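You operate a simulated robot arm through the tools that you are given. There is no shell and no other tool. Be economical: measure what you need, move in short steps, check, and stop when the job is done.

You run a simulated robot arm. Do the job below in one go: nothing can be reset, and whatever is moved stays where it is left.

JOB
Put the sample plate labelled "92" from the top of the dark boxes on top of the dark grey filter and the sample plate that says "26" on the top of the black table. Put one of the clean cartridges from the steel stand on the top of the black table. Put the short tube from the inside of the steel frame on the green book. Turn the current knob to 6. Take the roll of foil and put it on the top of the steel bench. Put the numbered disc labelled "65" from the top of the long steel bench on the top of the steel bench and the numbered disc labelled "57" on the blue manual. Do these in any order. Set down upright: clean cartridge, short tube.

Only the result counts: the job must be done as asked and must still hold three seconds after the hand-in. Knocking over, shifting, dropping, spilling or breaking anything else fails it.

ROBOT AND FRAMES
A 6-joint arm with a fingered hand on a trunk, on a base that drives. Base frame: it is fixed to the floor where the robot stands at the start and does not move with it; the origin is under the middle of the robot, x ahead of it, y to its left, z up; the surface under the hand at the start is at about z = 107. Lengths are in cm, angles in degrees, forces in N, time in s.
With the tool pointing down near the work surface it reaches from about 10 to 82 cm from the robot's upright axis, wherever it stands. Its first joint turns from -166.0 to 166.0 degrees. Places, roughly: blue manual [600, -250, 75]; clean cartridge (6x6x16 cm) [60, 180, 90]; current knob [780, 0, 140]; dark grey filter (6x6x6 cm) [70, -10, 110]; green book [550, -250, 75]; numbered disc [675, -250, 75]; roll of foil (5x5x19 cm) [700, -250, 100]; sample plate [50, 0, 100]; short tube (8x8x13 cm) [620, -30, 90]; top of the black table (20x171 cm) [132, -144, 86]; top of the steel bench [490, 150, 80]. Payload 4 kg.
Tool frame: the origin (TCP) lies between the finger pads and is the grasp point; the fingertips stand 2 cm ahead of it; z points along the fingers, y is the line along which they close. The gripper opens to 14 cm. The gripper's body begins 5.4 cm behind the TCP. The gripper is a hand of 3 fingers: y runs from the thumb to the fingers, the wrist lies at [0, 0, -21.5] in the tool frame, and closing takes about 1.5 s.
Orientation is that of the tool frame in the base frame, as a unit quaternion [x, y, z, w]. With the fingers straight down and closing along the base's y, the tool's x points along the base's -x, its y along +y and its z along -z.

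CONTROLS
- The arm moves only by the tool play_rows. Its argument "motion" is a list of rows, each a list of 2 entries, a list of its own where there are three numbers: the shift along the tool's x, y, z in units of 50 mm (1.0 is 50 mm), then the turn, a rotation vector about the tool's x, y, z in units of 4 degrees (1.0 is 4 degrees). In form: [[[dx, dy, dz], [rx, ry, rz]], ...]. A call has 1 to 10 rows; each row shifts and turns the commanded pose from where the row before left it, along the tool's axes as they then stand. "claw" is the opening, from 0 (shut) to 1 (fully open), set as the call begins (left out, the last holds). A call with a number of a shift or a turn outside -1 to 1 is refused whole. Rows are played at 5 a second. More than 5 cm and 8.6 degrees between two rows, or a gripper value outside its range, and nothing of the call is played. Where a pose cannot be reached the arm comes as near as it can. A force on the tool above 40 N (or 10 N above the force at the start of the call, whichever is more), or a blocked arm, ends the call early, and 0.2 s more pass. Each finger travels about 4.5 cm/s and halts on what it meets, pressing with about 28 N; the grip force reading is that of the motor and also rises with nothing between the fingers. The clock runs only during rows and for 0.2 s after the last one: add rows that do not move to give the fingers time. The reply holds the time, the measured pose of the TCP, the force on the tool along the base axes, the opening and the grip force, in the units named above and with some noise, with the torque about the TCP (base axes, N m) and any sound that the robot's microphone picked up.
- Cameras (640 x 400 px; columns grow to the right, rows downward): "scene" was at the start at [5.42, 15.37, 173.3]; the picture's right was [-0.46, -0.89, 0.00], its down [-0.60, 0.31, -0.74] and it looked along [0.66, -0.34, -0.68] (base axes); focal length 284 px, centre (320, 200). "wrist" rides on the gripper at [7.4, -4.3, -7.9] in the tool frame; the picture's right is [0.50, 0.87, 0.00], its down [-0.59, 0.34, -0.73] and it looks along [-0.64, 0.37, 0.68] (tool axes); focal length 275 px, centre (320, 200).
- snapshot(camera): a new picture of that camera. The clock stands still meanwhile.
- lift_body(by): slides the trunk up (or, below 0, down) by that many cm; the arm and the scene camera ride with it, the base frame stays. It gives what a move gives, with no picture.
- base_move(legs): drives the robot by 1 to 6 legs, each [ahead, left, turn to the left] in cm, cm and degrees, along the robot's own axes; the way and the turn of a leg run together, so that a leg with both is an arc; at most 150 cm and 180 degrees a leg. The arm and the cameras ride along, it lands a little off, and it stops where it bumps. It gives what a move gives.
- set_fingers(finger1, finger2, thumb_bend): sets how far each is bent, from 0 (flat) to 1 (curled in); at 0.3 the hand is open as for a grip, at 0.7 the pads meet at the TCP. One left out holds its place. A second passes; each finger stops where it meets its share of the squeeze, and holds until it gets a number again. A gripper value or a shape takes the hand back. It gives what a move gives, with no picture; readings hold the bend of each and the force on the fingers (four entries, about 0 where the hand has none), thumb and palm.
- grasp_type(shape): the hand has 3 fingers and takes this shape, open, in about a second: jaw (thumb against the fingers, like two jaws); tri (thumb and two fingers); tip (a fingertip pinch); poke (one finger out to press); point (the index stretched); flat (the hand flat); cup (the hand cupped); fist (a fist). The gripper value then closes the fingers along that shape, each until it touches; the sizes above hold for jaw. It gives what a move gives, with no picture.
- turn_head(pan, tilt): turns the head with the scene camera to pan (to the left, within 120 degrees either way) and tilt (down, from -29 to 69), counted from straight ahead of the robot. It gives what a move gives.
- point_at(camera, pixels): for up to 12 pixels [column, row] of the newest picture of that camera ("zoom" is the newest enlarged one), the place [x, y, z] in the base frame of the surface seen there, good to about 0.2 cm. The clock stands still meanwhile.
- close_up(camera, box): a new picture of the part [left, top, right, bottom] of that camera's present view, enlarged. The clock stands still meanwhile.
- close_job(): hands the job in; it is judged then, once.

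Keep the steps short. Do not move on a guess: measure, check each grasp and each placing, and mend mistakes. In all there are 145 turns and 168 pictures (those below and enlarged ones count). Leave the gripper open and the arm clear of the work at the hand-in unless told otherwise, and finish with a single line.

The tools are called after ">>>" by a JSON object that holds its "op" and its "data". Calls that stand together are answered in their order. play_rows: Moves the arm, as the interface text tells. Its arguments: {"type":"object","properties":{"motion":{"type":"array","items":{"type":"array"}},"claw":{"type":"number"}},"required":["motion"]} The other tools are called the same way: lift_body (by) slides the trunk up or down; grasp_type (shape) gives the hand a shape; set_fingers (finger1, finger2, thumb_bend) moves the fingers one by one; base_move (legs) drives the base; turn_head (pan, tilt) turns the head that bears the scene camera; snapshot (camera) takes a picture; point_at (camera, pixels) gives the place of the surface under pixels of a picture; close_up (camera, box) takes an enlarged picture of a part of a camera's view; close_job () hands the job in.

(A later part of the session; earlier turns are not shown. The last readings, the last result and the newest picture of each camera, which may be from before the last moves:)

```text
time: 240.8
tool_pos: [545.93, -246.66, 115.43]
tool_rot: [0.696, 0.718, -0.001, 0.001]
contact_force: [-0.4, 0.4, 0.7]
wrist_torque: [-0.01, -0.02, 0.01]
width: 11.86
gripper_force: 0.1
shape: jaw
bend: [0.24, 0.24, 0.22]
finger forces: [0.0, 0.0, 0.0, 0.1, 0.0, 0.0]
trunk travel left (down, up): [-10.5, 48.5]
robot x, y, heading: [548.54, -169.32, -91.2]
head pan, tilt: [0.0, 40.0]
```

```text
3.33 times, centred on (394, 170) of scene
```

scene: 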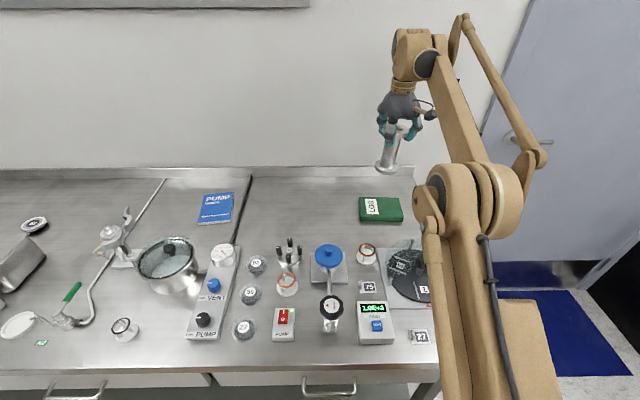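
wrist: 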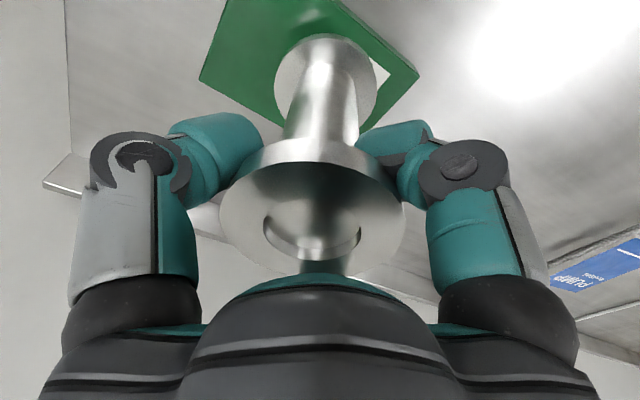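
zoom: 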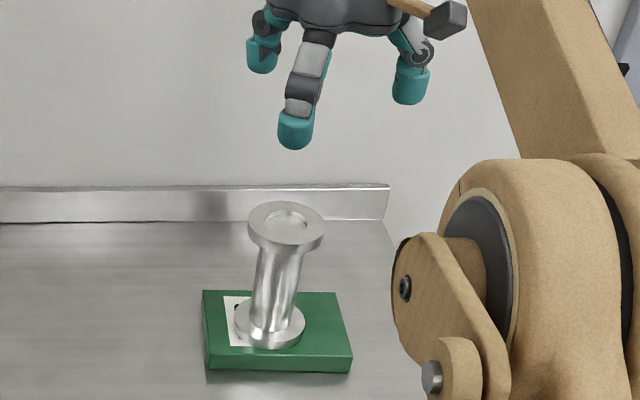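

Tube stands on the green book. Next the discs/foil near x≈680: raise trunk, pull back, strafe along the bench.

>>> {"op": "lift_body", "data": {"by": 18}}

>>> {"op": "play_rows", "data": {"motion": [[[0.9, 0, 0], [0, 0, 0]], [[0.9, 0, 0], [0, 0, 0]], [[0.9, 0, 0], [0, 0, 0]], [[0.9, 0, 0], [0, 0, 0]], [[0.9, 0, 0], [0, 0, 0]], [[0.9, 0, 0], [0, 0, 0]], [[0.9, 0, 0], [0, 0, 0]], [[0, 0, 0], [0, 0, 0]]], "claw": 0.5}}

>>> {"op": "base_move", "data": {"legs": [[-8, 0, 0], [0, 115, 0]]}}

>>> {"op": "turn_head", "data": {"pan": 10, "tilt": 42}}

>>> {"op": "snapshot", "data": {"camera": "scene"}}

```text
time: 242.8
tool_pos: [545.93, -246.65, 133.35]
tool_rot: [0.696, 0.718, -0.001, 0.001]
contact_force: [-1.1, -0.2, -0.6]
wrist_torque: [0.03, 0.0, -0.02]
width: 11.89
gripper_force: 0.1
shape: jaw
bend: [0.24, 0.24, 0.22]
finger forces: [0.0, 0.0, 0.0, 0.0, 0.1, 0.0]
trunk travel left (down, up): [-28.5, 30.5]
robot x, y, heading: [548.68, -169.61, -91.0]
head pan, tilt: [0.0, 40.0]
```

```text
time: 244.6
tool_pos: [544.68, -214.89, 132.98]
tool_rot: [0.696, 0.718, 0.0, 0.0]
contact_force: [0.3, -0.5, 0.2]
wrist_torque: [0.03, 0.02, 0.02]
width: 7.03
gripper_force: 0.0
shape: jaw
bend: [0.34, 0.34, 0.33]
finger forces: [0.0, 0.0, 0.1, 0.1, 0.0, 0.0]
trunk travel left (down, up): [-28.5, 30.5]
robot x, y, heading: [548.47, -169.51, -90.8]
head pan, tilt: [0.0, 40.0]
```

```text
time: 251.2
tool_pos: [664.64, -205.91, 133.1]
tool_rot: [0.679, 0.734, 0.0, 0.002]
contact_force: [-0.4, -0.3, 0.6]
wrist_torque: [0.01, 0.02, -0.01]
width: 7.01
gripper_force: 0.1
shape: jaw
bend: [0.34, 0.34, 0.33]
finger forces: [0.1, 0.0, 0.0, 0.0, 0.1, 0.1]
trunk travel left (down, up): [-28.5, 30.5]
robot x, y, heading: [666.48, -160.16, -87.9]
head pan, tilt: [0.0, 40.0]
```

```text
time: 251.9
tool_pos: [664.68, -205.91, 133.07]
tool_rot: [0.679, 0.735, 0.0, 0.0]
contact_force: [-0.1, 0.0, 0.0]
wrist_torque: [-0.03, -0.01, 0.0]
width: 7.06
gripper_force: 0.1
shape: jaw
bend: [0.34, 0.34, 0.33]
finger forces: [0.0, 0.0, 0.0, 0.0, 0.0, 0.1]
trunk travel left (down, up): [-28.5, 30.5]
robot x, y, heading: [666.03, -160.63, -88.3]
head pan, tilt: [10.0, 42.0]
```

```text
83 pictures are left
```

scene: 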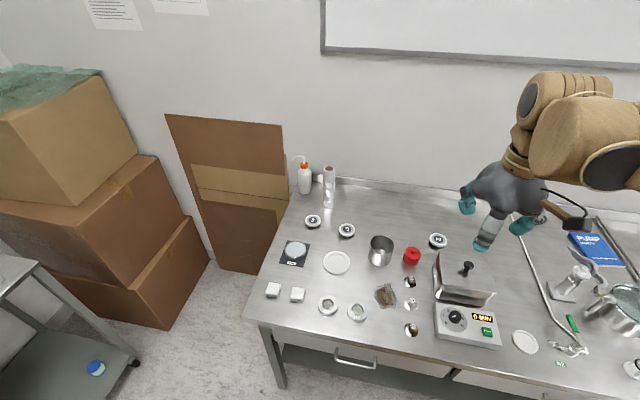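

>>> {"op": "close_up", "data": {"camera": "scene", "box": [260, 150, 480, 290]}}

>>> {"op": "close_up", "data": {"camera": "scene", "box": [290, 200, 460, 255]}}

```text
2.86 times, centred on (370, 220) of scene
```

zoom: 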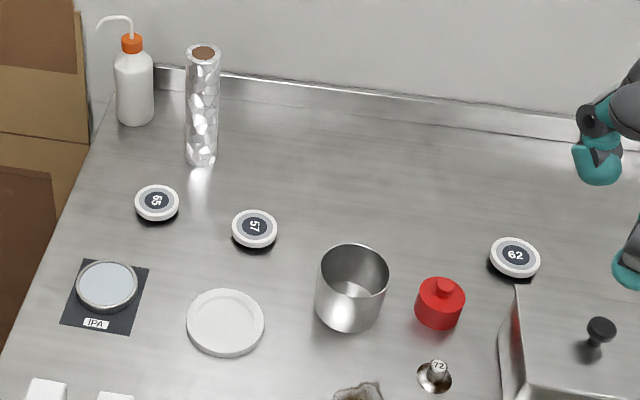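

```text
3.76 times, centred on (375, 228) of scene
```

zoom: 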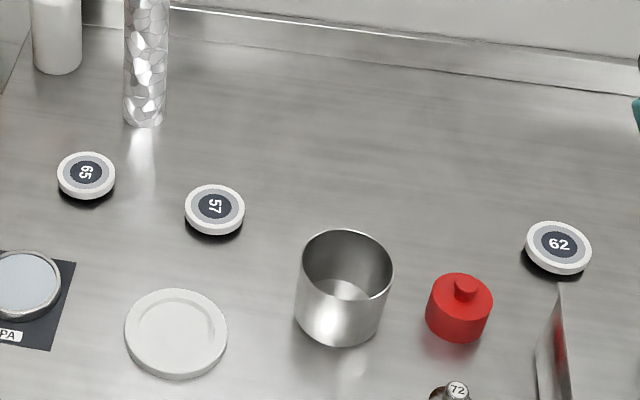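

>>> {"op": "close_up", "data": {"camera": "scene", "box": [300, 210, 360, 242]}}

>>> {"op": "point_at", "data": {"camera": "zoom", "pixels": [[132, 115], [75, 115], [190, 118], [132, 75], [132, 158], [498, 210], [435, 210], [562, 212], [498, 165], [498, 255], [130, 195], [495, 290]]}}

```text
10.67 times, centred on (330, 226) of scene
```

zoom: 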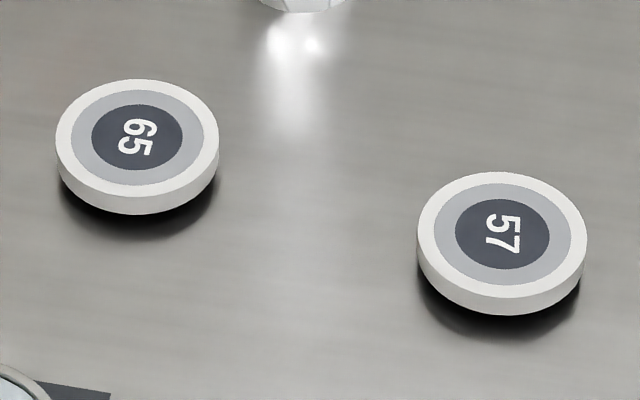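

```text
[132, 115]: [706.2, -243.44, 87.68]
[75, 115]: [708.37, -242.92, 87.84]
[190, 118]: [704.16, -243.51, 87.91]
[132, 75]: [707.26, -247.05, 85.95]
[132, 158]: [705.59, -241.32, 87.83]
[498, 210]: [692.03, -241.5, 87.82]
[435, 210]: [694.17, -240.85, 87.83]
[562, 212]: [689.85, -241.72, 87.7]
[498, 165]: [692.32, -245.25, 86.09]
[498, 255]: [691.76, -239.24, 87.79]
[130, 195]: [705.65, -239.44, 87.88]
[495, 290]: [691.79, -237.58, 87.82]
```

Labels confirmed: 65 at (706,-242.5), 57 at (691.8,-240.5), both r≈3.0, top z 87.85. Drive nearer for disc 57.

>>> {"op": "base_move", "data": {"legs": [[10, 12, -2]]}}

>>> {"op": "lift_body", "data": {"by": -18}}

```text
time: 253.3
tool_pos: [675.6, -215.99, 132.91]
tool_rot: [0.69, 0.724, -0.001, -0.001]
contact_force: [0.3, -0.5, 0.3]
wrist_torque: [0.02, 0.03, -0.01]
width: 7.0
gripper_force: 0.0
shape: jaw
bend: [0.34, 0.34, 0.33]
finger forces: [0.0, 0.0, 0.0, 0.0, 0.0, 0.1]
trunk travel left (down, up): [-28.5, 30.5]
robot x, y, heading: [679.0, -170.24, -90.0]
head pan, tilt: [10.0, 42.0]
```

```text
time: 255.3
tool_pos: [675.46, -215.88, 115.06]
tool_rot: [0.69, 0.724, 0.0, 0.001]
contact_force: [0.4, 0.1, -0.3]
wrist_torque: [0.02, 0.04, 0.04]
width: 7.05
gripper_force: 0.1
shape: jaw
bend: [0.34, 0.34, 0.33]
finger forces: [0.0, 0.1, 0.0, 0.0, 0.1, 0.0]
trunk travel left (down, up): [-10.5, 48.5]
robot x, y, heading: [678.85, -170.49, -90.0]
head pan, tilt: [10.0, 42.0]
```

>>> {"op": "play_rows", "data": {"motion": [[[-0.726, 0.431, 0], [0, 0, 0]], [[-0.726, 0.431, 0], [0, 0, 0]], [[-0.726, 0.431, 0], [0, 0, 0]], [[-0.726, 0.431, 0], [0, 0, 0]], [[-0.726, 0.431, 0], [0, 0, 0]], [[-0.726, 0.431, 0], [0, 0, 0]], [[-0.726, 0.431, 0], [0, 0, 0]], [[0, 0, 0.9], [0, 0, 0]], [[0, 0, 0.9], [0, 0, 0]], [[0, 0, 0.9], [0, 0, 0]]], "claw": 0.75}}

>>> {"op": "play_rows", "data": {"motion": [[[0, 0, 0.5], [0, 0, 0]], [[0, 0, 0], [0, 0, 0]], [[0, 0, 0], [0, 0, 0]]]}}

>>> {"op": "snapshot", "data": {"camera": "wrist"}}

```text
time: 257.5
tool_pos: [691.62, -240.6, 101.45]
tool_rot: [0.69, 0.724, 0.0, 0.0]
contact_force: [0.4, -0.5, -0.1]
wrist_torque: [0.04, 0.04, -0.02]
width: 10.46
gripper_force: 0.1
shape: jaw
bend: [0.25, 0.25, 0.24]
finger forces: [0.0, 0.0, 0.0, 0.0, 0.0, 0.0]
trunk travel left (down, up): [-10.5, 48.5]
robot x, y, heading: [678.72, -170.46, -89.9]
head pan, tilt: [10.0, 42.0]
```

```text
time: 258.3
tool_pos: [691.67, -240.65, 99.08]
tool_rot: [0.69, 0.724, -0.001, 0.0]
contact_force: [-0.2, 0.3, -0.7]
wrist_torque: [0.0, 0.0, -0.04]
width: 10.46
gripper_force: 0.0
shape: jaw
bend: [0.25, 0.25, 0.24]
finger forces: [0.0, 0.0, 0.0, 0.0, 0.0, 0.0]
trunk travel left (down, up): [-10.5, 48.5]
robot x, y, heading: [678.32, -170.69, -89.9]
head pan, tilt: [10.0, 42.0]
```

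```text
79 pictures are left
```

wrist: 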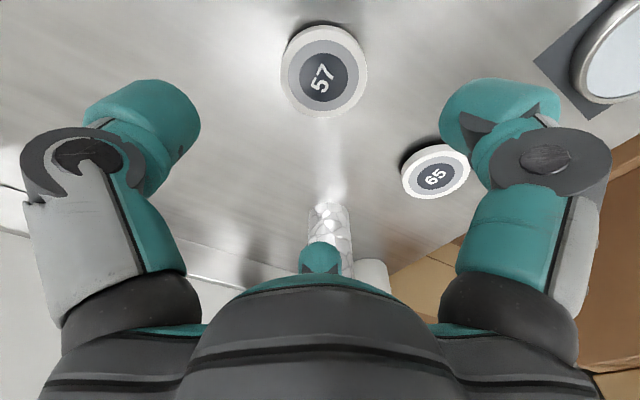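

>>> {"op": "point_at", "data": {"camera": "wrist", "pixels": [[283, 62], [365, 68], [325, 27], [320, 105], [324, 70], [320, 250]]}}

```text
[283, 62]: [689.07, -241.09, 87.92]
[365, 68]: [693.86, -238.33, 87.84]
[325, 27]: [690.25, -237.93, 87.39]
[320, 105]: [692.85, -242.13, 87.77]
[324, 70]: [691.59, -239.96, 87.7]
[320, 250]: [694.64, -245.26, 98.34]
```

>>> {"op": "play_rows", "data": {"motion": [[[0.19, -0.04, 0], [0, 0, 0]], [[0, 0, 0.8], [0, 0, 0]], [[0, 0, 0.8], [0, 0, 0]], [[0, 0, 0], [0, 0, 0]], [[0, 0, 0], [0, 0, 0]]]}}

>>> {"op": "snapshot", "data": {"camera": "wrist"}}

```text
time: 259.5
tool_pos: [691.51, -239.5, 91.03]
tool_rot: [0.69, 0.724, 0.0, 0.001]
contact_force: [-0.3, -0.8, -0.1]
wrist_torque: [0.02, 0.0, -0.03]
width: 10.45
gripper_force: 0.2
shape: jaw
bend: [0.25, 0.25, 0.24]
finger forces: [0.1, 0.0, 0.0, 0.0, 0.0, 0.0]
trunk travel left (down, up): [-10.5, 48.5]
robot x, y, heading: [678.59, -170.69, -89.8]
head pan, tilt: [10.0, 42.0]
```

```text
78 pictures are left
```

wrist: 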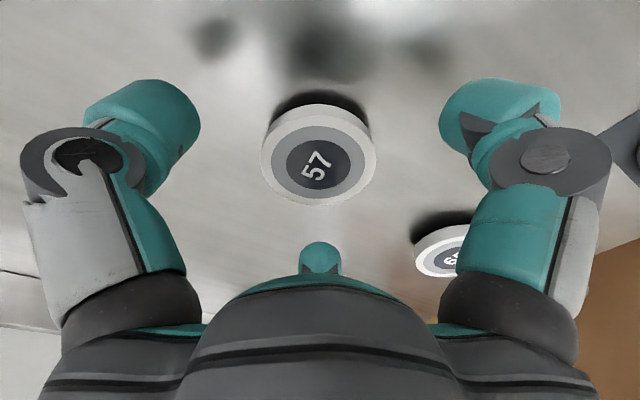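

Centred (319,158). Lower 2.4 cm and close.

>>> {"op": "play_rows", "data": {"motion": [[[0, 0, 0.25], [0, 0, 0]], [[0, 0, 0.23], [0, 0, 0]], [[0, 0, 0], [0, 0, 0]]]}}

>>> {"op": "play_rows", "data": {"motion": [[[0, 0, 0], [0, 0, 0]], [[0, 0, 0], [0, 0, 0]], [[0, 0, 0], [0, 0, 0]], [[0, 0, 0], [0, 0, 0]], [[0, 0, 0], [0, 0, 0]], [[0, 0, 0], [0, 0, 0]], [[0, 0, 0], [0, 0, 0]], [[0, 0, 0], [0, 0, 0]]], "claw": 0}}

>>> {"op": "snapshot", "data": {"camera": "wrist"}}

```text
time: 260.3
tool_pos: [691.4, -239.74, 88.63]
tool_rot: [0.69, 0.724, 0.0, 0.0]
contact_force: [0.2, 0.1, -0.2]
wrist_torque: [0.0, -0.02, -0.03]
width: 10.44
gripper_force: 0.1
shape: jaw
bend: [0.25, 0.25, 0.24]
finger forces: [0.0, 0.1, 0.0, 0.1, 0.0, 0.1]
trunk travel left (down, up): [-10.5, 48.5]
robot x, y, heading: [678.5, -170.48, -90.1]
head pan, tilt: [10.0, 42.0]
```

```text
time: 262.1
tool_pos: [691.42, -239.7, 88.55]
tool_rot: [0.69, 0.723, -0.001, 0.001]
contact_force: [-0.3, 0.2, 0.1]
wrist_torque: [0.02, -0.05, 0.01]
width: 5.32
gripper_force: 28.3
shape: jaw
bend: [0.4, 0.39, 0.38]
finger forces: [24.2, 25.2, 0.0, 0.0, 25.2, 0.0]
trunk travel left (down, up): [-10.5, 48.5]
robot x, y, heading: [678.4, -170.34, -90.3]
head pan, tilt: [10.0, 42.0]
```

```text
77 pictures are left
```

wrist: 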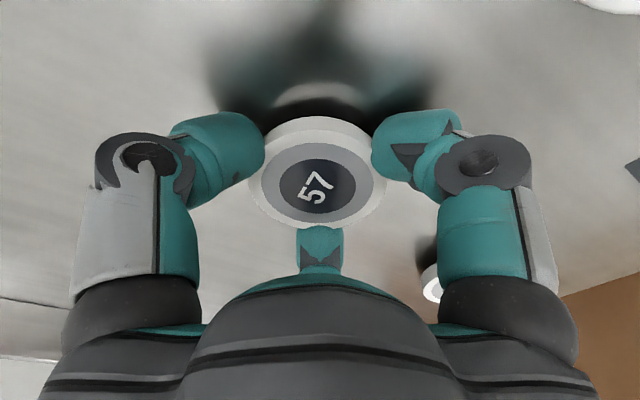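

Disc 57 gripped by all three. Lift, pull back, raise, strafe right 76 cm toward the manual.

>>> {"op": "play_rows", "data": {"motion": [[[0, 0, -0.4], [0, 0, 0]], [[0, 0, -0.9], [0, 0, 0]], [[0, 0, -0.9], [0, 0, 0]], [[0, 0, -0.9], [0, 0, 0]], [[0, 0, -0.9], [0, 0, 0]], [[0, 0, -0.9], [0, 0, 0]], [[0.9, 0, 0], [0, 0, 0]], [[0.9, 0, 0], [0, 0, 0]], [[0.9, 0, 0], [0, 0, 0]], [[0.9, 0, 0], [0, 0, 0]]]}}

>>> {"op": "lift_body", "data": {"by": 15}}

>>> {"op": "base_move", "data": {"legs": [[0, -78, 0]]}}

>>> {"op": "turn_head", "data": {"pan": 10, "tilt": 45}}

>>> {"op": "snapshot", "data": {"camera": "scene"}}

```text
time: 264.3
tool_pos: [690.49, -221.55, 113.15]
tool_rot: [0.691, 0.723, -0.001, 0.001]
contact_force: [-0.3, 0.0, -1.3]
wrist_torque: [0.02, 0.04, 0.02]
width: 5.31
gripper_force: 28.1
shape: jaw
bend: [0.41, 0.39, 0.38]
finger forces: [24.2, 25.3, 0.1, 0.0, 25.2, 0.1]
trunk travel left (down, up): [-10.5, 48.5]
robot x, y, heading: [678.82, -170.77, -90.1]
head pan, tilt: [10.0, 42.0]
```

```text
time: 266.1
tool_pos: [690.62, -221.8, 128.11]
tool_rot: [0.69, 0.724, -0.001, 0.001]
contact_force: [0.7, 0.2, -1.8]
wrist_torque: [0.0, 0.01, -0.01]
width: 5.33
gripper_force: 27.7
shape: jaw
bend: [0.41, 0.39, 0.38]
finger forces: [24.2, 25.4, 0.1, 0.0, 25.0, 0.0]
trunk travel left (down, up): [-25.5, 33.5]
robot x, y, heading: [678.55, -170.49, -90.2]
head pan, tilt: [10.0, 42.0]
```

```text
time: 270.3
tool_pos: [611.72, -221.57, 128.23]
tool_rot: [0.691, 0.722, -0.001, 0.001]
contact_force: [-0.2, 0.7, -2.3]
wrist_torque: [0.03, -0.01, -0.02]
width: 5.33
gripper_force: 28.1
shape: jaw
bend: [0.41, 0.39, 0.38]
finger forces: [24.2, 25.4, 0.1, 0.0, 25.0, 0.0]
trunk travel left (down, up): [-25.5, 33.5]
robot x, y, heading: [600.22, -170.54, -90.5]
head pan, tilt: [10.0, 42.0]
```

```text
time: 270.9
tool_pos: [611.98, -221.48, 128.07]
tool_rot: [0.692, 0.722, -0.001, 0.0]
contact_force: [0.0, 0.2, -1.1]
wrist_torque: [-0.01, -0.02, -0.02]
width: 5.29
gripper_force: 28.1
shape: jaw
bend: [0.41, 0.39, 0.38]
finger forces: [24.1, 25.4, 0.1, 0.1, 25.0, 0.0]
trunk travel left (down, up): [-25.5, 33.5]
robot x, y, heading: [599.91, -170.19, -90.2]
head pan, tilt: [10.0, 45.0]
```

```text
76 pictures are left
```

scene: 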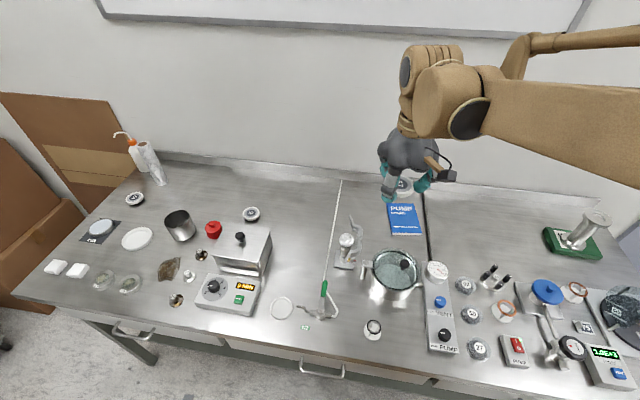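

>>> {"op": "point_at", "data": {"camera": "scene", "pixels": [[390, 207], [412, 206], [421, 232], [394, 233], [405, 220], [350, 218], [347, 240], [395, 265]]}}

```text
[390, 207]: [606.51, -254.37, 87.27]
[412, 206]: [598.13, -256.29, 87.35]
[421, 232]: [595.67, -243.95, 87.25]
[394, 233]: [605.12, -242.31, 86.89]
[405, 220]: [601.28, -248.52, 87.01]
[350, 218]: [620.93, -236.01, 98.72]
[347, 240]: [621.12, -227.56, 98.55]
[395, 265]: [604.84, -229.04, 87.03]
```

Manual centre (601.3,-249.2), top z≈87.1. Move over it, lower the trunk 16.

>>> {"op": "play_rows", "data": {"motion": [[[-0.777, -0.34, 0], [0, 0, 0]], [[-0.777, -0.34, 0], [0, 0, 0]], [[-0.777, -0.34, 0], [0, 0, 0]], [[-0.777, -0.34, 0], [0, 0, 0]], [[-0.777, -0.34, 0], [0, 0, 0]], [[-0.777, -0.34, 0], [0, 0, 0]], [[-0.777, -0.34, 0], [0, 0, 0]], [[0, 0, 0], [0, 0, 0]]]}}

>>> {"op": "lift_body", "data": {"by": -17}}

>>> {"op": "play_rows", "data": {"motion": [[[0, 0, 0.8], [0, 0, 0]], [[0, 0, 0.8], [0, 0, 0]], [[0, 0, 0.8], [0, 0, 0]], [[0, 0, 0.8], [0, 0, 0]], [[0, 0, 0], [0, 0, 0]]]}}

>>> {"op": "close_up", "data": {"camera": "scene", "box": [300, 120, 492, 270]}}

>>> {"op": "snapshot", "data": {"camera": "wrist"}}

```text
time: 272.7
tool_pos: [600.99, -248.75, 128.2]
tool_rot: [0.692, 0.722, 0.0, 0.001]
contact_force: [0.5, 0.8, -1.4]
wrist_torque: [-0.02, 0.01, -0.01]
width: 5.3
gripper_force: 27.9
shape: jaw
bend: [0.41, 0.39, 0.38]
finger forces: [24.1, 25.6, 0.0, 0.0, 24.9, 0.0]
out of reach, approached as far as the arm can: row 7
trunk travel left (down, up): [-25.5, 33.5]
robot x, y, heading: [600.01, -170.3, -90.4]
head pan, tilt: [10.0, 45.0]
```

```text
time: 274.6
tool_pos: [600.87, -248.88, 111.25]
tool_rot: [0.691, 0.723, 0.0, 0.001]
contact_force: [0.1, 0.8, -0.7]
wrist_torque: [0.01, 0.02, 0.01]
width: 5.33
gripper_force: 28.1
shape: jaw
bend: [0.41, 0.39, 0.38]
finger forces: [24.2, 25.6, 0.0, 0.0, 24.9, 0.0]
trunk travel left (down, up): [-8.5, 50.5]
robot x, y, heading: [599.98, -170.34, -90.0]
head pan, tilt: [10.0, 45.0]
```

```text
time: 275.8
tool_pos: [600.72, -249.34, 94.97]
tool_rot: [0.692, 0.722, -0.001, 0.001]
contact_force: [-0.2, 1.0, -2.2]
wrist_torque: [-0.01, -0.01, 0.01]
width: 5.29
gripper_force: 27.9
shape: jaw
bend: [0.41, 0.39, 0.38]
finger forces: [23.9, 25.7, 0.1, 0.1, 24.9, 0.0]
trunk travel left (down, up): [-8.5, 50.5]
robot x, y, heading: [600.14, -170.3, -90.2]
head pan, tilt: [10.0, 45.0]
```

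```text
2.67 times, centred on (396, 195) of scene
```

zoom: 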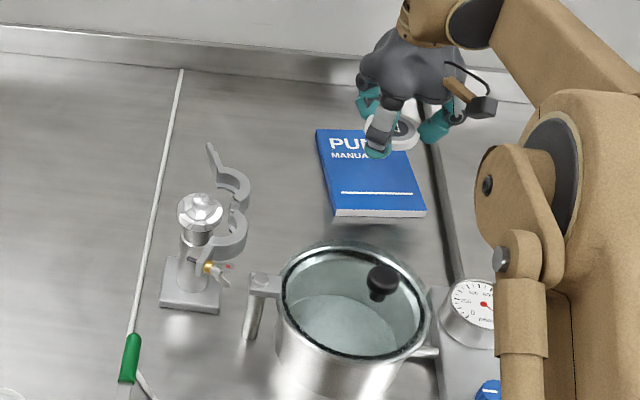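

```text
74 pictures are left
```

wrist: 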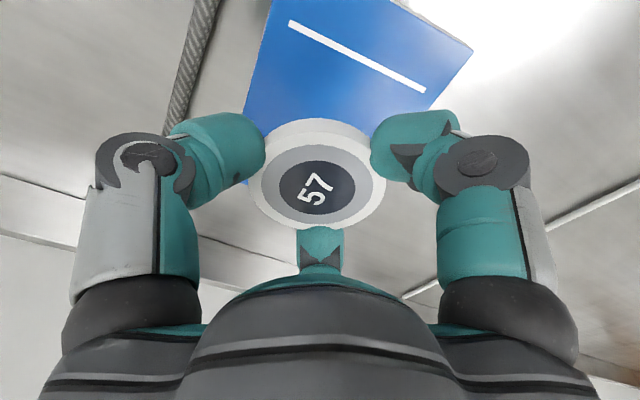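

Disc is over the manual; shift 1.5 cm away from the rod on its right, lower to just above.

>>> {"op": "play_rows", "data": {"motion": [[[0, 0.3, 0], [0, 0, 0]], [[0, 0, 0.45], [0, 0, 0]], [[0, 0, 0.45], [0, 0, 0]], [[0, 0, 0], [0, 0, 0]]]}}

>>> {"op": "play_rows", "data": {"motion": [[[0, 0, 0.06], [0, 0, 0]], [[0, 0, 0], [0, 0, 0]]]}}

>>> {"op": "play_rows", "data": {"motion": [[[0, 0, 0.04], [0, 0, 0]], [[0, 0, 0], [0, 0, 0]]]}}

```text
time: 276.8
tool_pos: [602.16, -249.08, 90.6]
tool_rot: [0.692, 0.722, -0.001, 0.001]
contact_force: [-0.1, -0.4, -2.0]
wrist_torque: [-0.01, -0.02, 0.01]
width: 5.3
gripper_force: 27.9
shape: jaw
bend: [0.41, 0.39, 0.38]
finger forces: [23.9, 25.7, 0.0, 0.1, 24.8, 0.1]
trunk travel left (down, up): [-8.5, 50.5]
robot x, y, heading: [600.13, -169.96, -90.4]
head pan, tilt: [10.0, 45.0]
```

```text
time: 277.4
tool_pos: [602.25, -249.1, 90.35]
tool_rot: [0.692, 0.722, 0.0, 0.0]
contact_force: [-0.3, 0.1, -0.8]
wrist_torque: [0.05, -0.01, -0.03]
width: 5.29
gripper_force: 27.8
shape: jaw
bend: [0.41, 0.39, 0.38]
finger forces: [23.9, 25.6, 0.1, 0.0, 24.9, 0.0]
trunk travel left (down, up): [-8.5, 50.5]
robot x, y, heading: [599.9, -170.71, -90.4]
head pan, tilt: [10.0, 45.0]
```

```text
time: 278.0
tool_pos: [602.35, -249.04, 90.23]
tool_rot: [0.692, 0.722, 0.0, 0.001]
contact_force: [0.5, 0.5, -1.2]
wrist_torque: [-0.03, -0.02, -0.02]
width: 5.3
gripper_force: 27.9
shape: jaw
bend: [0.41, 0.39, 0.38]
finger forces: [24.0, 25.5, 0.0, 0.0, 24.9, 0.0]
trunk travel left (down, up): [-8.5, 50.5]
robot x, y, heading: [599.81, -170.32, -90.3]
head pan, tilt: [10.0, 45.0]
```

>>> {"op": "play_rows", "data": {"motion": [[[0, 0, 0.05], [0, 0, 0]], [[0, 0, 0], [0, 0, 0]]]}}

>>> {"op": "play_rows", "data": {"motion": [[[0, 0, 0.03], [0, 0, 0]], [[0, 0, 0], [0, 0, 0]]]}}

>>> {"op": "play_rows", "data": {"motion": [[[0, 0, 0.03], [0, 0, 0]], [[0, 0, 0], [0, 0, 0]]]}}

```text
time: 278.6
tool_pos: [602.27, -248.76, 90.0]
tool_rot: [0.691, 0.723, -0.001, 0.0]
contact_force: [-0.2, 0.6, -2.1]
wrist_torque: [0.03, -0.01, -0.01]
width: 5.29
gripper_force: 28.0
shape: jaw
bend: [0.41, 0.39, 0.38]
finger forces: [23.9, 25.7, 0.1, 0.0, 24.9, 0.0]
trunk travel left (down, up): [-8.5, 50.5]
robot x, y, heading: [600.31, -170.34, -90.5]
head pan, tilt: [10.0, 45.0]
```

```text
time: 279.2
tool_pos: [602.42, -249.0, 89.8]
tool_rot: [0.692, 0.722, 0.0, 0.001]
contact_force: [0.4, 0.2, -1.6]
wrist_torque: [-0.03, 0.0, 0.01]
width: 5.3
gripper_force: 28.1
shape: jaw
bend: [0.41, 0.39, 0.38]
finger forces: [23.9, 25.7, 0.1, 0.1, 24.9, 0.0]
trunk travel left (down, up): [-8.5, 50.5]
robot x, y, heading: [600.12, -170.39, -90.1]
head pan, tilt: [10.0, 45.0]
```

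```text
time: 279.8
tool_pos: [602.36, -248.74, 89.75]
tool_rot: [0.691, 0.723, 0.0, 0.001]
contact_force: [-0.6, 0.3, -1.2]
wrist_torque: [0.01, 0.01, 0.0]
width: 5.29
gripper_force: 27.8
shape: jaw
bend: [0.41, 0.39, 0.38]
finger forces: [23.9, 25.5, 0.0, 0.0, 24.9, 0.0]
trunk travel left (down, up): [-8.5, 50.5]
robot x, y, heading: [599.99, -170.17, -90.2]
head pan, tilt: [10.0, 45.0]
```

>>> {"op": "play_rows", "data": {"motion": [[[0, 0, 0.04], [0, 0, 0]], [[0, 0, 0], [0, 0, 0]]]}}

>>> {"op": "play_rows", "data": {"motion": [[[0, 0, 0.04], [0, 0, 0]], [[0, 0, 0], [0, 0, 0]]]}}

```text
time: 280.4
tool_pos: [602.35, -248.76, 89.67]
tool_rot: [0.691, 0.723, -0.001, 0.001]
contact_force: [0.4, 0.2, 8.3]
wrist_torque: [-0.06, 0.1, 0.0]
width: 5.32
gripper_force: 28.6
shape: jaw
bend: [0.41, 0.39, 0.38]
finger forces: [24.8, 27.1, 0.0, 0.0, 27.1, 0.1]
trunk travel left (down, up): [-8.5, 50.5]
robot x, y, heading: [600.24, -170.07, -90.4]
head pan, tilt: [10.0, 45.0]
```

```text
time: 281.0
tool_pos: [602.28, -248.75, 89.47]
tool_rot: [0.692, 0.722, -0.002, 0.001]
contact_force: [-0.3, -8.6, 29.4]
wrist_torque: [-0.26, 0.16, 0.01]
width: 5.42
gripper_force: 28.5
shape: jaw
bend: [0.41, 0.38, 0.38]
finger forces: [27.3, 32.5, 0.0, 0.0, 33.0, 0.0]
trunk travel left (down, up): [-8.5, 50.5]
robot x, y, heading: [599.87, -170.61, -90.2]
head pan, tilt: [10.0, 45.0]
```

Contact a bit too firm; ease 2 mm, then release gently and rise.

>>> {"op": "play_rows", "data": {"motion": [[[0, 0, -0.04], [0, 0, 0]], [[0, 0, 0], [0, 0, 0]]]}}

>>> {"op": "play_rows", "data": {"motion": [[[0, 0, 0], [0, 0, 0]], [[0, 0, 0], [0, 0, 0]], [[0, 0, 0], [0, 0, 0]], [[0, 0, 0], [0, 0, 0]], [[0, 0, -0.3], [0, 0, 0]], [[0, 0, -0.7], [0, 0, 0]], [[0, 0, -0.9], [0, 0, 0]], [[0, 0, -0.9], [0, 0, 0]], [[0, 0, -0.9], [0, 0, 0]]], "claw": 0.62}}

>>> {"op": "snapshot", "data": {"camera": "wrist"}}

>>> {"op": "close_up", "data": {"camera": "scene", "box": [300, 120, 492, 270]}}

```text
time: 281.6
tool_pos: [602.48, -248.62, 89.49]
tool_rot: [0.692, 0.722, -0.001, 0.002]
contact_force: [-0.9, -6.7, 21.0]
wrist_torque: [-0.2, 0.18, 0.03]
width: 5.44
gripper_force: 28.0
shape: jaw
bend: [0.41, 0.38, 0.38]
finger forces: [27.5, 31.6, 0.1, 0.1, 32.5, 0.0]
trunk travel left (down, up): [-8.5, 50.5]
robot x, y, heading: [599.88, -169.79, -90.5]
head pan, tilt: [10.0, 45.0]
```

```text
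time: 283.6
tool_pos: [602.55, -248.72, 108.2]
tool_rot: [0.691, 0.723, -0.001, 0.0]
contact_force: [0.2, 0.3, 0.4]
wrist_torque: [0.02, 0.02, 0.0]
width: 8.61
gripper_force: 0.1
shape: jaw
bend: [0.3, 0.3, 0.28]
finger forces: [0.1, 0.1, 0.0, 0.1, 0.0, 0.0]
trunk travel left (down, up): [-8.5, 50.5]
robot x, y, heading: [599.95, -170.44, -90.3]
head pan, tilt: [10.0, 45.0]
```

```text
73 pictures are left
```

wrist: 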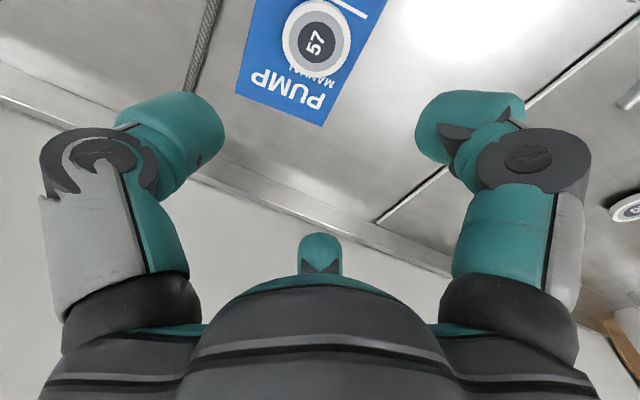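

```text
2.67 times, centred on (396, 195) of scene
```

zoom: 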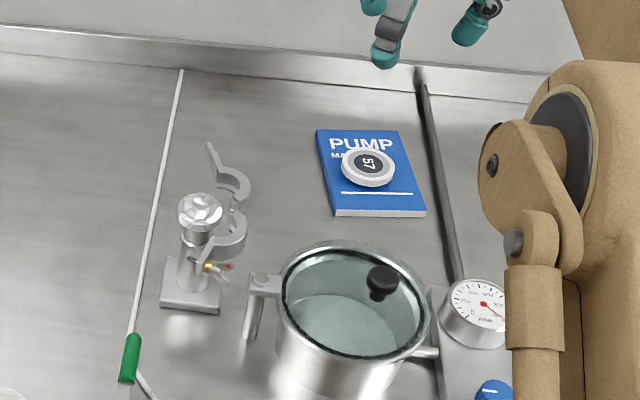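

Disc 57 rests on the manual. Back to disc 65: retract, raise, strafe left 92.

>>> {"op": "lift_body", "data": {"by": 17}}

>>> {"op": "play_rows", "data": {"motion": [[[0.9, 0, 0], [0, 0, 0]], [[0.9, 0, 0], [0, 0, 0]], [[0.9, 0, 0], [0, 0, 0]], [[0.9, 0, 0], [0, 0, 0]], [[0.9, 0, 0], [0, 0, 0]], [[0.9, 0, 0], [0, 0, 0]], [[0, 0, 0], [0, 0, 0]]]}}

>>> {"op": "base_move", "data": {"legs": [[0, 92, 0]]}}

>>> {"op": "turn_head", "data": {"pan": 10, "tilt": 45}}

>>> {"op": "snapshot", "data": {"camera": "scene"}}

```text
time: 285.6
tool_pos: [602.57, -248.7, 124.99]
tool_rot: [0.692, 0.722, 0.0, 0.0]
contact_force: [0.2, 0.1, 0.1]
wrist_torque: [0.02, 0.02, 0.02]
width: 8.63
gripper_force: 0.1
shape: jaw
bend: [0.3, 0.3, 0.28]
finger forces: [0.1, 0.0, 0.0, 0.0, 0.1, 0.0]
trunk travel left (down, up): [-25.5, 33.5]
robot x, y, heading: [600.18, -170.42, -90.4]
head pan, tilt: [10.0, 45.0]
```

```text
time: 287.2
tool_pos: [601.41, -221.66, 124.93]
tool_rot: [0.693, 0.721, 0.0, 0.0]
contact_force: [-0.4, 0.4, -0.6]
wrist_torque: [0.02, -0.01, 0.01]
width: 8.65
gripper_force: 0.0
shape: jaw
bend: [0.3, 0.3, 0.28]
finger forces: [0.0, 0.0, 0.0, 0.0, 0.1, 0.1]
trunk travel left (down, up): [-25.5, 33.5]
robot x, y, heading: [599.71, -170.1, -90.0]
head pan, tilt: [10.0, 45.0]
```

```text
time: 292.0
tool_pos: [693.16, -222.79, 125.02]
tool_rot: [0.698, 0.716, 0.0, 0.001]
contact_force: [1.0, -0.3, -0.9]
wrist_torque: [-0.01, 0.0, 0.0]
width: 8.63
gripper_force: 0.0
shape: jaw
bend: [0.3, 0.3, 0.28]
finger forces: [0.1, 0.0, 0.1, 0.0, 0.0, 0.0]
trunk travel left (down, up): [-25.5, 33.5]
robot x, y, heading: [692.67, -171.27, -91.3]
head pan, tilt: [10.0, 45.0]
```

```text
time: 292.6
tool_pos: [693.03, -222.85, 125.09]
tool_rot: [0.698, 0.716, -0.001, 0.001]
contact_force: [0.4, -0.5, -0.2]
wrist_torque: [-0.01, -0.01, -0.01]
width: 8.61
gripper_force: 0.0
shape: jaw
bend: [0.3, 0.3, 0.28]
finger forces: [0.0, 0.0, 0.0, 0.0, 0.1, 0.0]
trunk travel left (down, up): [-25.5, 33.5]
robot x, y, heading: [692.6, -171.47, -91.2]
head pan, tilt: [10.0, 45.0]
```

```text
71 pictures are left
```

scene: 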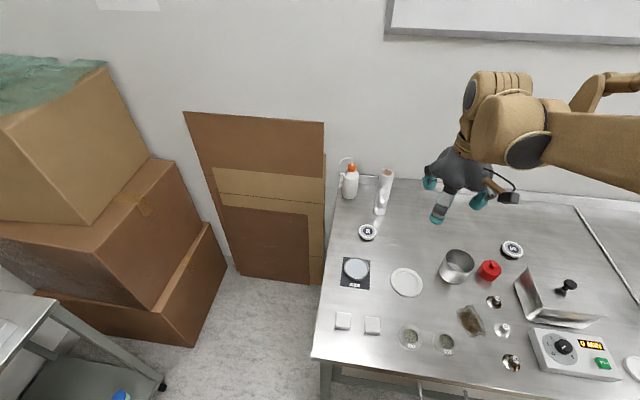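

>>> {"op": "close_up", "data": {"camera": "scene", "box": [325, 150, 425, 250]}}

```text
4.00 times, centred on (375, 200) of scene
```

zoom: 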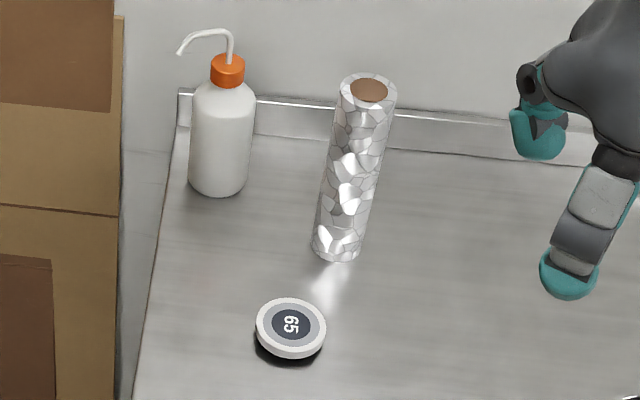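

>>> {"op": "point_at", "data": {"camera": "zoom", "pixels": [[292, 324], [258, 322], [325, 325], [370, 80], [345, 85], [393, 88], [338, 255], [316, 240], [358, 250], [368, 98], [225, 190], [367, 75]]}}

```text
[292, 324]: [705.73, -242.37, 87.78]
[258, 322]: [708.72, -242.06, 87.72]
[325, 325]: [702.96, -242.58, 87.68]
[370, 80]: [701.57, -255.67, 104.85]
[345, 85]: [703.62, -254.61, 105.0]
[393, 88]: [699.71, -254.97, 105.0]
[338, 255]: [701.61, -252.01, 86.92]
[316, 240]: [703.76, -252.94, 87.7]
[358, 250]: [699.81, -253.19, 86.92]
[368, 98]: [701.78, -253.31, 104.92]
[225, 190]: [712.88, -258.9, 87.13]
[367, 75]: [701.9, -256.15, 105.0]
```

Foil roll: axis ≈ (701.7,-254.5), r 2.3, z 86–105. I take the foil first to make room around disc 65. Check wall clearance.

>>> {"op": "point_at", "data": {"camera": "zoom", "pixels": [[300, 20], [300, 108], [420, 115], [440, 152], [228, 70], [190, 40], [230, 35], [450, 60]]}}

>>> {"op": "snapshot", "data": {"camera": "wrist"}}

```text
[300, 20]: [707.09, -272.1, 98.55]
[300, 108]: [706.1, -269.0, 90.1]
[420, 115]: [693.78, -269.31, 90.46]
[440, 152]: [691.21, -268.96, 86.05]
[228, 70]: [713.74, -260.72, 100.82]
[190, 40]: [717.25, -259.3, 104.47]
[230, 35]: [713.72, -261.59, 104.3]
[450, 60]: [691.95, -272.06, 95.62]
```

```text
69 pictures are left
```

wrist: 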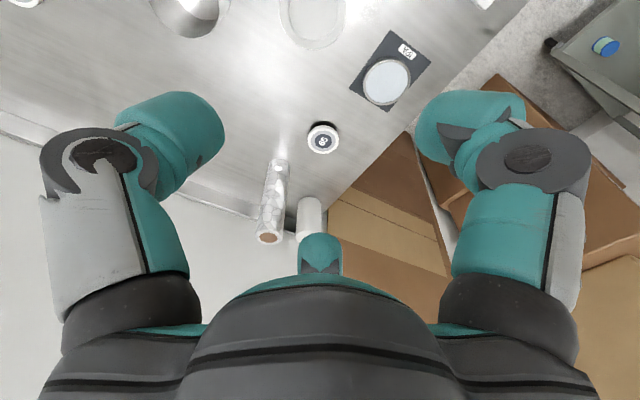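

Wall at y=-272, fine. Edge 5 cm closer, then bring the hand above the foil.

>>> {"op": "base_move", "data": {"legs": [[5, 4, 0]]}}

>>> {"op": "lift_body", "data": {"by": -8}}

```text
time: 293.6
tool_pos: [696.95, -228.11, 124.93]
tool_rot: [0.698, 0.716, -0.001, -0.002]
contact_force: [-0.6, -0.4, -0.1]
wrist_torque: [0.04, 0.04, -0.01]
width: 8.61
gripper_force: 0.2
shape: jaw
bend: [0.3, 0.3, 0.28]
finger forces: [0.0, 0.1, 0.0, 0.0, 0.1, 0.0]
trunk travel left (down, up): [-25.5, 33.5]
robot x, y, heading: [696.83, -176.49, -91.4]
head pan, tilt: [10.0, 45.0]
```

```text
time: 294.8
tool_pos: [696.92, -227.9, 117.04]
tool_rot: [0.698, 0.716, -0.001, 0.0]
contact_force: [0.9, 0.1, -0.5]
wrist_torque: [0.0, -0.02, 0.03]
width: 8.66
gripper_force: 0.2
shape: jaw
bend: [0.3, 0.3, 0.28]
finger forces: [0.0, 0.0, 0.1, 0.0, 0.1, 0.0]
trunk travel left (down, up): [-17.5, 41.5]
robot x, y, heading: [696.21, -176.49, -91.4]
head pan, tilt: [10.0, 45.0]
```

>>> {"op": "play_rows", "data": {"motion": [[[-0.89, 0.137, 0], [0, 0, 0]], [[-0.89, 0.137, 0], [0, 0, 0]], [[-0.89, 0.137, 0], [0, 0, 0]], [[-0.89, 0.137, 0], [0, 0, 0]], [[-0.89, 0.137, 0], [0, 0, 0]], [[-0.89, 0.137, 0], [0, 0, 0]], [[0, 0, 0], [0, 0, 0]], [[0, 0, 0], [0, 0, 0]]], "claw": 0.7}}

>>> {"op": "snapshot", "data": {"camera": "wrist"}}

```text
time: 296.6
tool_pos: [701.8, -254.38, 116.63]
tool_rot: [0.699, 0.715, 0.0, 0.001]
contact_force: [0.6, 1.1, 0.1]
wrist_torque: [-0.01, -0.02, 0.01]
width: 9.75
gripper_force: 0.0
shape: jaw
bend: [0.27, 0.27, 0.25]
finger forces: [0.0, 0.1, 0.0, 0.0, 0.0, 0.0]
trunk travel left (down, up): [-17.5, 41.5]
robot x, y, heading: [696.32, -176.47, -91.2]
head pan, tilt: [10.0, 45.0]
```

```text
68 pictures are left
```

wrist: 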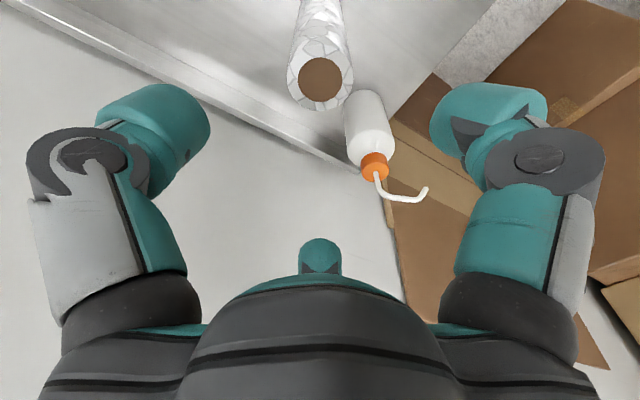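

Foil top is centred at (319,77). Lower 16 cm.

>>> {"op": "play_rows", "data": {"motion": [[[0.06, 0, 0], [0, 0, 0]], [[0, 0, 0.8], [0, 0, 0]], [[0, 0, 0.8], [0, 0, 0]], [[0, 0, 0.8], [0, 0, 0]], [[0, 0, 0.8], [0, 0, 0]], [[0, 0, 0], [0, 0, 0]], [[0, 0, 0], [0, 0, 0]]]}}

>>> {"op": "snapshot", "data": {"camera": "wrist"}}

```text
time: 298.2
tool_pos: [701.8, -254.33, 101.02]
tool_rot: [0.698, 0.716, 0.0, 0.0]
contact_force: [0.6, 0.2, 0.0]
wrist_torque: [-0.01, -0.01, 0.0]
width: 9.75
gripper_force: 0.0
shape: jaw
bend: [0.27, 0.27, 0.25]
finger forces: [0.0, 0.0, 0.0, 0.1, 0.0, 0.0]
trunk travel left (down, up): [-17.5, 41.5]
robot x, y, heading: [696.48, -176.69, -91.4]
head pan, tilt: [10.0, 45.0]
```

```text
67 pictures are left
```

wrist: 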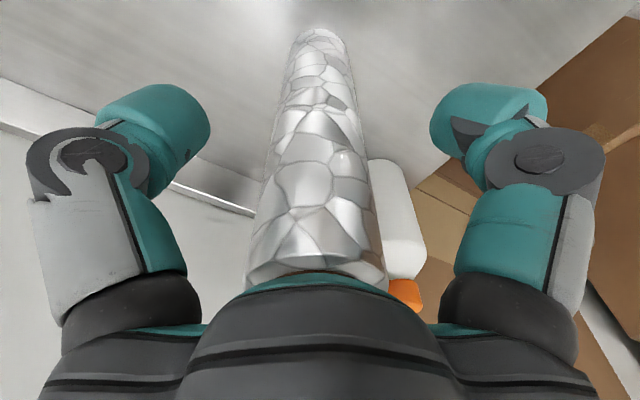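

Centred on the roll. Close, then lift.

>>> {"op": "play_rows", "data": {"motion": [[[0, 0, 0], [0, 0, 0]], [[0, 0, 0], [0, 0, 0]], [[0, 0, 0], [0, 0, 0]], [[0, 0, 0], [0, 0, 0]], [[0, 0, 0], [0, 0, 0]], [[0, 0, 0], [0, 0, 0]], [[0, 0, 0], [0, 0, 0]], [[0, 0, 0], [0, 0, 0]], [[0, 0, 0], [0, 0, 0]]], "claw": 0}}

>>> {"op": "play_rows", "data": {"motion": [[[0, 0, -0.2], [0, 0, 0]], [[0, 0, -0.6], [0, 0, 0]], [[0, 0, -0.8], [0, 0, 0]], [[0, 0, -0.8], [0, 0, 0]], [[0, 0, 0], [0, 0, 0]]]}}

>>> {"op": "snapshot", "data": {"camera": "scene"}}

```text
time: 300.2
tool_pos: [701.81, -254.35, 100.99]
tool_rot: [0.698, 0.716, -0.001, 0.0]
contact_force: [0.1, -0.3, -1.2]
wrist_torque: [0.03, -0.02, 0.0]
width: 4.22
gripper_force: 27.5
shape: jaw
bend: [0.45, 0.43, 0.43]
finger forces: [23.6, 24.6, 0.1, 0.1, 24.6, 0.1]
trunk travel left (down, up): [-17.5, 41.5]
robot x, y, heading: [696.57, -176.53, -91.4]
head pan, tilt: [10.0, 45.0]
```

```text
time: 301.4
tool_pos: [702.13, -254.36, 113.27]
tool_rot: [0.698, 0.716, 0.0, 0.0]
contact_force: [-0.5, 0.0, -3.0]
wrist_torque: [0.04, 0.01, -0.01]
width: 4.2
gripper_force: 27.9
shape: jaw
bend: [0.45, 0.42, 0.43]
finger forces: [23.6, 24.5, 0.0, 0.0, 24.5, 0.0]
trunk travel left (down, up): [-17.5, 41.5]
robot x, y, heading: [696.24, -176.41, -91.1]
head pan, tilt: [10.0, 45.0]
```

```text
66 pictures are left
```

scene: 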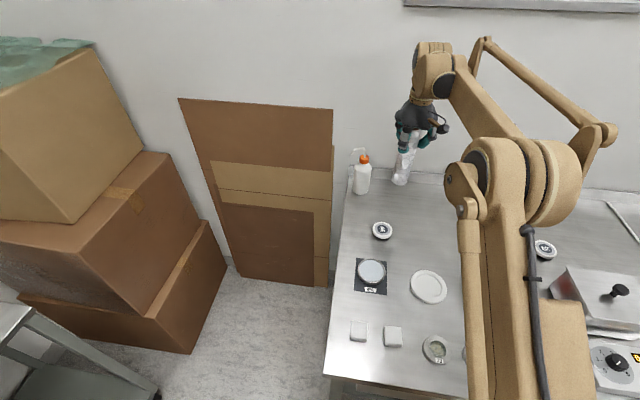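

Foil held. Raise, pull back, and drive: along the bench, back past the middle table, and turn to face the steel bench on the left.

>>> {"op": "play_rows", "data": {"motion": [[[0, 0, -0.6], [0, 0, 0]], [[0.9, 0, 0], [0, 0, 0]], [[0.9, 0, 0], [0, 0, 0]], [[0.9, 0, 0], [0, 0, 0]], [[0.9, 0, 0], [0, 0, 0]], [[0.9, 0, 0], [0, 0, 0]], [[0.9, 0, 0], [0, 0, 0]], [[0.9, 0, 0], [0, 0, 0]], [[0, 0, 0], [0, 0, 0]]]}}

>>> {"op": "lift_body", "data": {"by": 14}}

>>> {"op": "base_move", "data": {"legs": [[-8, 0, 0], [0, -140, 0], [0, -50, 0], [-80, 0, 0], [-70, 0, 0], [0, 0, 178]]}}

>>> {"op": "turn_head", "data": {"pan": 10, "tilt": 35}}

>>> {"op": "snapshot", "data": {"camera": "scene"}}

```text
time: 303.4
tool_pos: [700.83, -222.94, 116.16]
tool_rot: [0.699, 0.716, -0.001, 0.001]
contact_force: [0.0, -0.1, -4.4]
wrist_torque: [0.0, -0.02, 0.03]
width: 4.21
gripper_force: 28.0
shape: jaw
bend: [0.45, 0.43, 0.43]
finger forces: [23.7, 24.9, 0.0, 0.0, 24.3, 0.0]
trunk travel left (down, up): [-17.5, 41.5]
robot x, y, heading: [696.52, -177.01, -91.4]
head pan, tilt: [10.0, 45.0]
```

```text
time: 305.0
tool_pos: [700.77, -222.88, 130.16]
tool_rot: [0.698, 0.716, 0.0, 0.001]
contact_force: [0.1, 0.0, -4.7]
wrist_torque: [-0.04, -0.03, 0.01]
width: 4.21
gripper_force: 27.7
shape: jaw
bend: [0.45, 0.43, 0.43]
finger forces: [23.7, 25.0, 0.0, 0.1, 24.4, 0.1]
trunk travel left (down, up): [-31.5, 27.5]
robot x, y, heading: [696.41, -176.6, -91.3]
head pan, tilt: [10.0, 45.0]
```

```text
time: 330.0
tool_pos: [503.91, 33.21, 130.12]
tool_rot: [0.714, -0.7, -0.001, 0.0]
contact_force: [-0.2, -0.4, -3.6]
wrist_torque: [-0.04, 0.02, 0.02]
width: 4.15
gripper_force: 27.6
shape: jaw
bend: [0.45, 0.43, 0.43]
finger forces: [23.0, 24.8, 0.1, 0.0, 24.5, 0.0]
trunk travel left (down, up): [-31.5, 27.5]
robot x, y, heading: [508.1, -13.23, 88.2]
head pan, tilt: [10.0, 45.0]
```

```text
time: 330.7
tool_pos: [503.85, 33.25, 130.2]
tool_rot: [0.714, -0.7, -0.001, -0.001]
contact_force: [0.3, -0.3, -4.7]
wrist_torque: [0.0, -0.01, 0.02]
width: 4.19
gripper_force: 28.1
shape: jaw
bend: [0.45, 0.43, 0.43]
finger forces: [22.9, 24.8, 0.0, 0.0, 24.4, 0.0]
trunk travel left (down, up): [-31.5, 27.5]
robot x, y, heading: [508.13, -13.49, 88.7]
head pan, tilt: [10.0, 35.0]
```

```text
65 pictures are left
```

scene: 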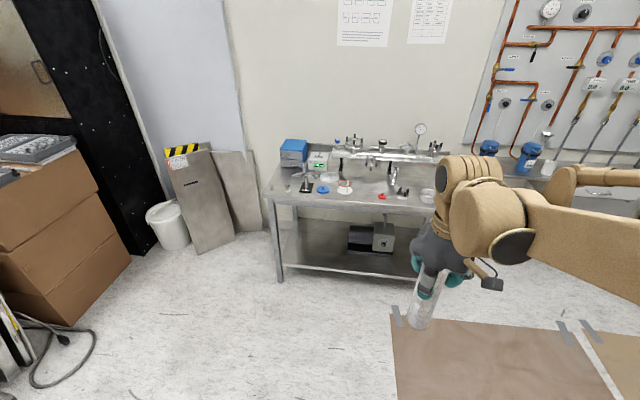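

>>> {"op": "point_at", "data": {"camera": "scene", "pixels": [[270, 198], [430, 212], [281, 282], [360, 205], [345, 196], [405, 205], [290, 190], [380, 180]]}}

>>> {"op": "close_up", "data": {"camera": "scene", "box": [255, 110, 455, 230]}}

```text
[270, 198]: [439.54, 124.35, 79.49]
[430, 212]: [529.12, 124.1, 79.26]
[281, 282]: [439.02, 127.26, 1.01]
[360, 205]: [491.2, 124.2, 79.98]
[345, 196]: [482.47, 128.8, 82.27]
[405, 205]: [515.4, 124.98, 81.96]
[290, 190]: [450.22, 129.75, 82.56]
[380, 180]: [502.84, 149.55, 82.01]
```

```text
3.20 times, centred on (355, 170) of scene
```

zoom: 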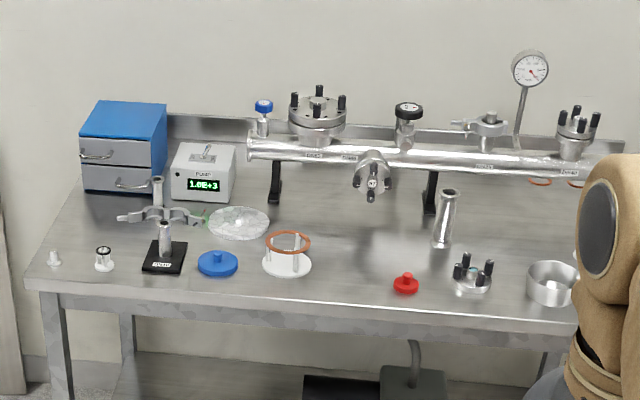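

Bench top z≈82, front y≈124. Free spot around zoom (350,250). Drive 85 cm closer.

>>> {"op": "base_move", "data": {"legs": [[85, 0, 2]]}}

>>> {"op": "turn_head", "data": {"pan": 15, "tilt": 50}}

>>> {"op": "snapshot", "data": {"camera": "scene"}}

```text
time: 335.2
tool_pos: [500.54, 118.01, 130.27]
tool_rot: [0.736, -0.677, 0.0, 0.0]
contact_force: [-0.6, 0.5, -4.4]
wrist_torque: [-0.02, 0.02, 0.0]
width: 4.2
gripper_force: 28.1
shape: jaw
bend: [0.45, 0.43, 0.43]
finger forces: [23.0, 24.8, 0.0, 0.0, 24.4, 0.0]
trunk travel left (down, up): [-31.5, 27.5]
robot x, y, heading: [507.59, 71.84, 92.1]
head pan, tilt: [10.0, 35.0]
```

```text
time: 336.0
tool_pos: [500.56, 117.78, 130.25]
tool_rot: [0.736, -0.677, -0.001, 0.0]
contact_force: [0.6, -1.2, -4.8]
wrist_torque: [-0.02, 0.02, 0.0]
width: 4.17
gripper_force: 28.2
shape: jaw
bend: [0.45, 0.43, 0.43]
finger forces: [23.0, 24.9, 0.0, 0.0, 24.4, 0.1]
trunk travel left (down, up): [-31.5, 27.5]
robot x, y, heading: [507.73, 71.8, 92.0]
head pan, tilt: [15.0, 50.0]
```

```text
63 pictures are left
```

scene: 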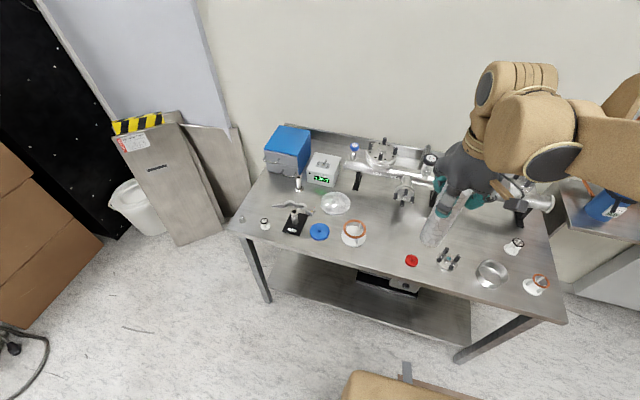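

>>> {"op": "close_up", "data": {"camera": "scene", "box": [300, 130, 500, 290]}}

>>> {"op": "point_at", "data": {"camera": "scene", "pixels": [[380, 240], [380, 215], [395, 230], [360, 205], [354, 238], [411, 261], [400, 192], [405, 170], [390, 260], [320, 232], [440, 262], [370, 225]]}}

```text
2.50 times, centred on (400, 210) of scene
```

zoom: 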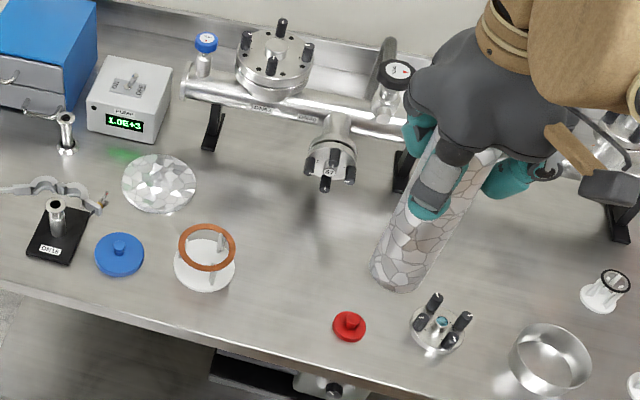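

```text
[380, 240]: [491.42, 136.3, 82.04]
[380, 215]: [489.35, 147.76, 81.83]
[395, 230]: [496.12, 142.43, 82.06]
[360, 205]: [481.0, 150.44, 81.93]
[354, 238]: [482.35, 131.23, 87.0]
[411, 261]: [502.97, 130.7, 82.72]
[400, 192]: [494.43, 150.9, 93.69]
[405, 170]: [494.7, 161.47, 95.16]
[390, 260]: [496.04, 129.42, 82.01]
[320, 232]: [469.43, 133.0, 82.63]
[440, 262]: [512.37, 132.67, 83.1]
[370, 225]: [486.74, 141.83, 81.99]
```

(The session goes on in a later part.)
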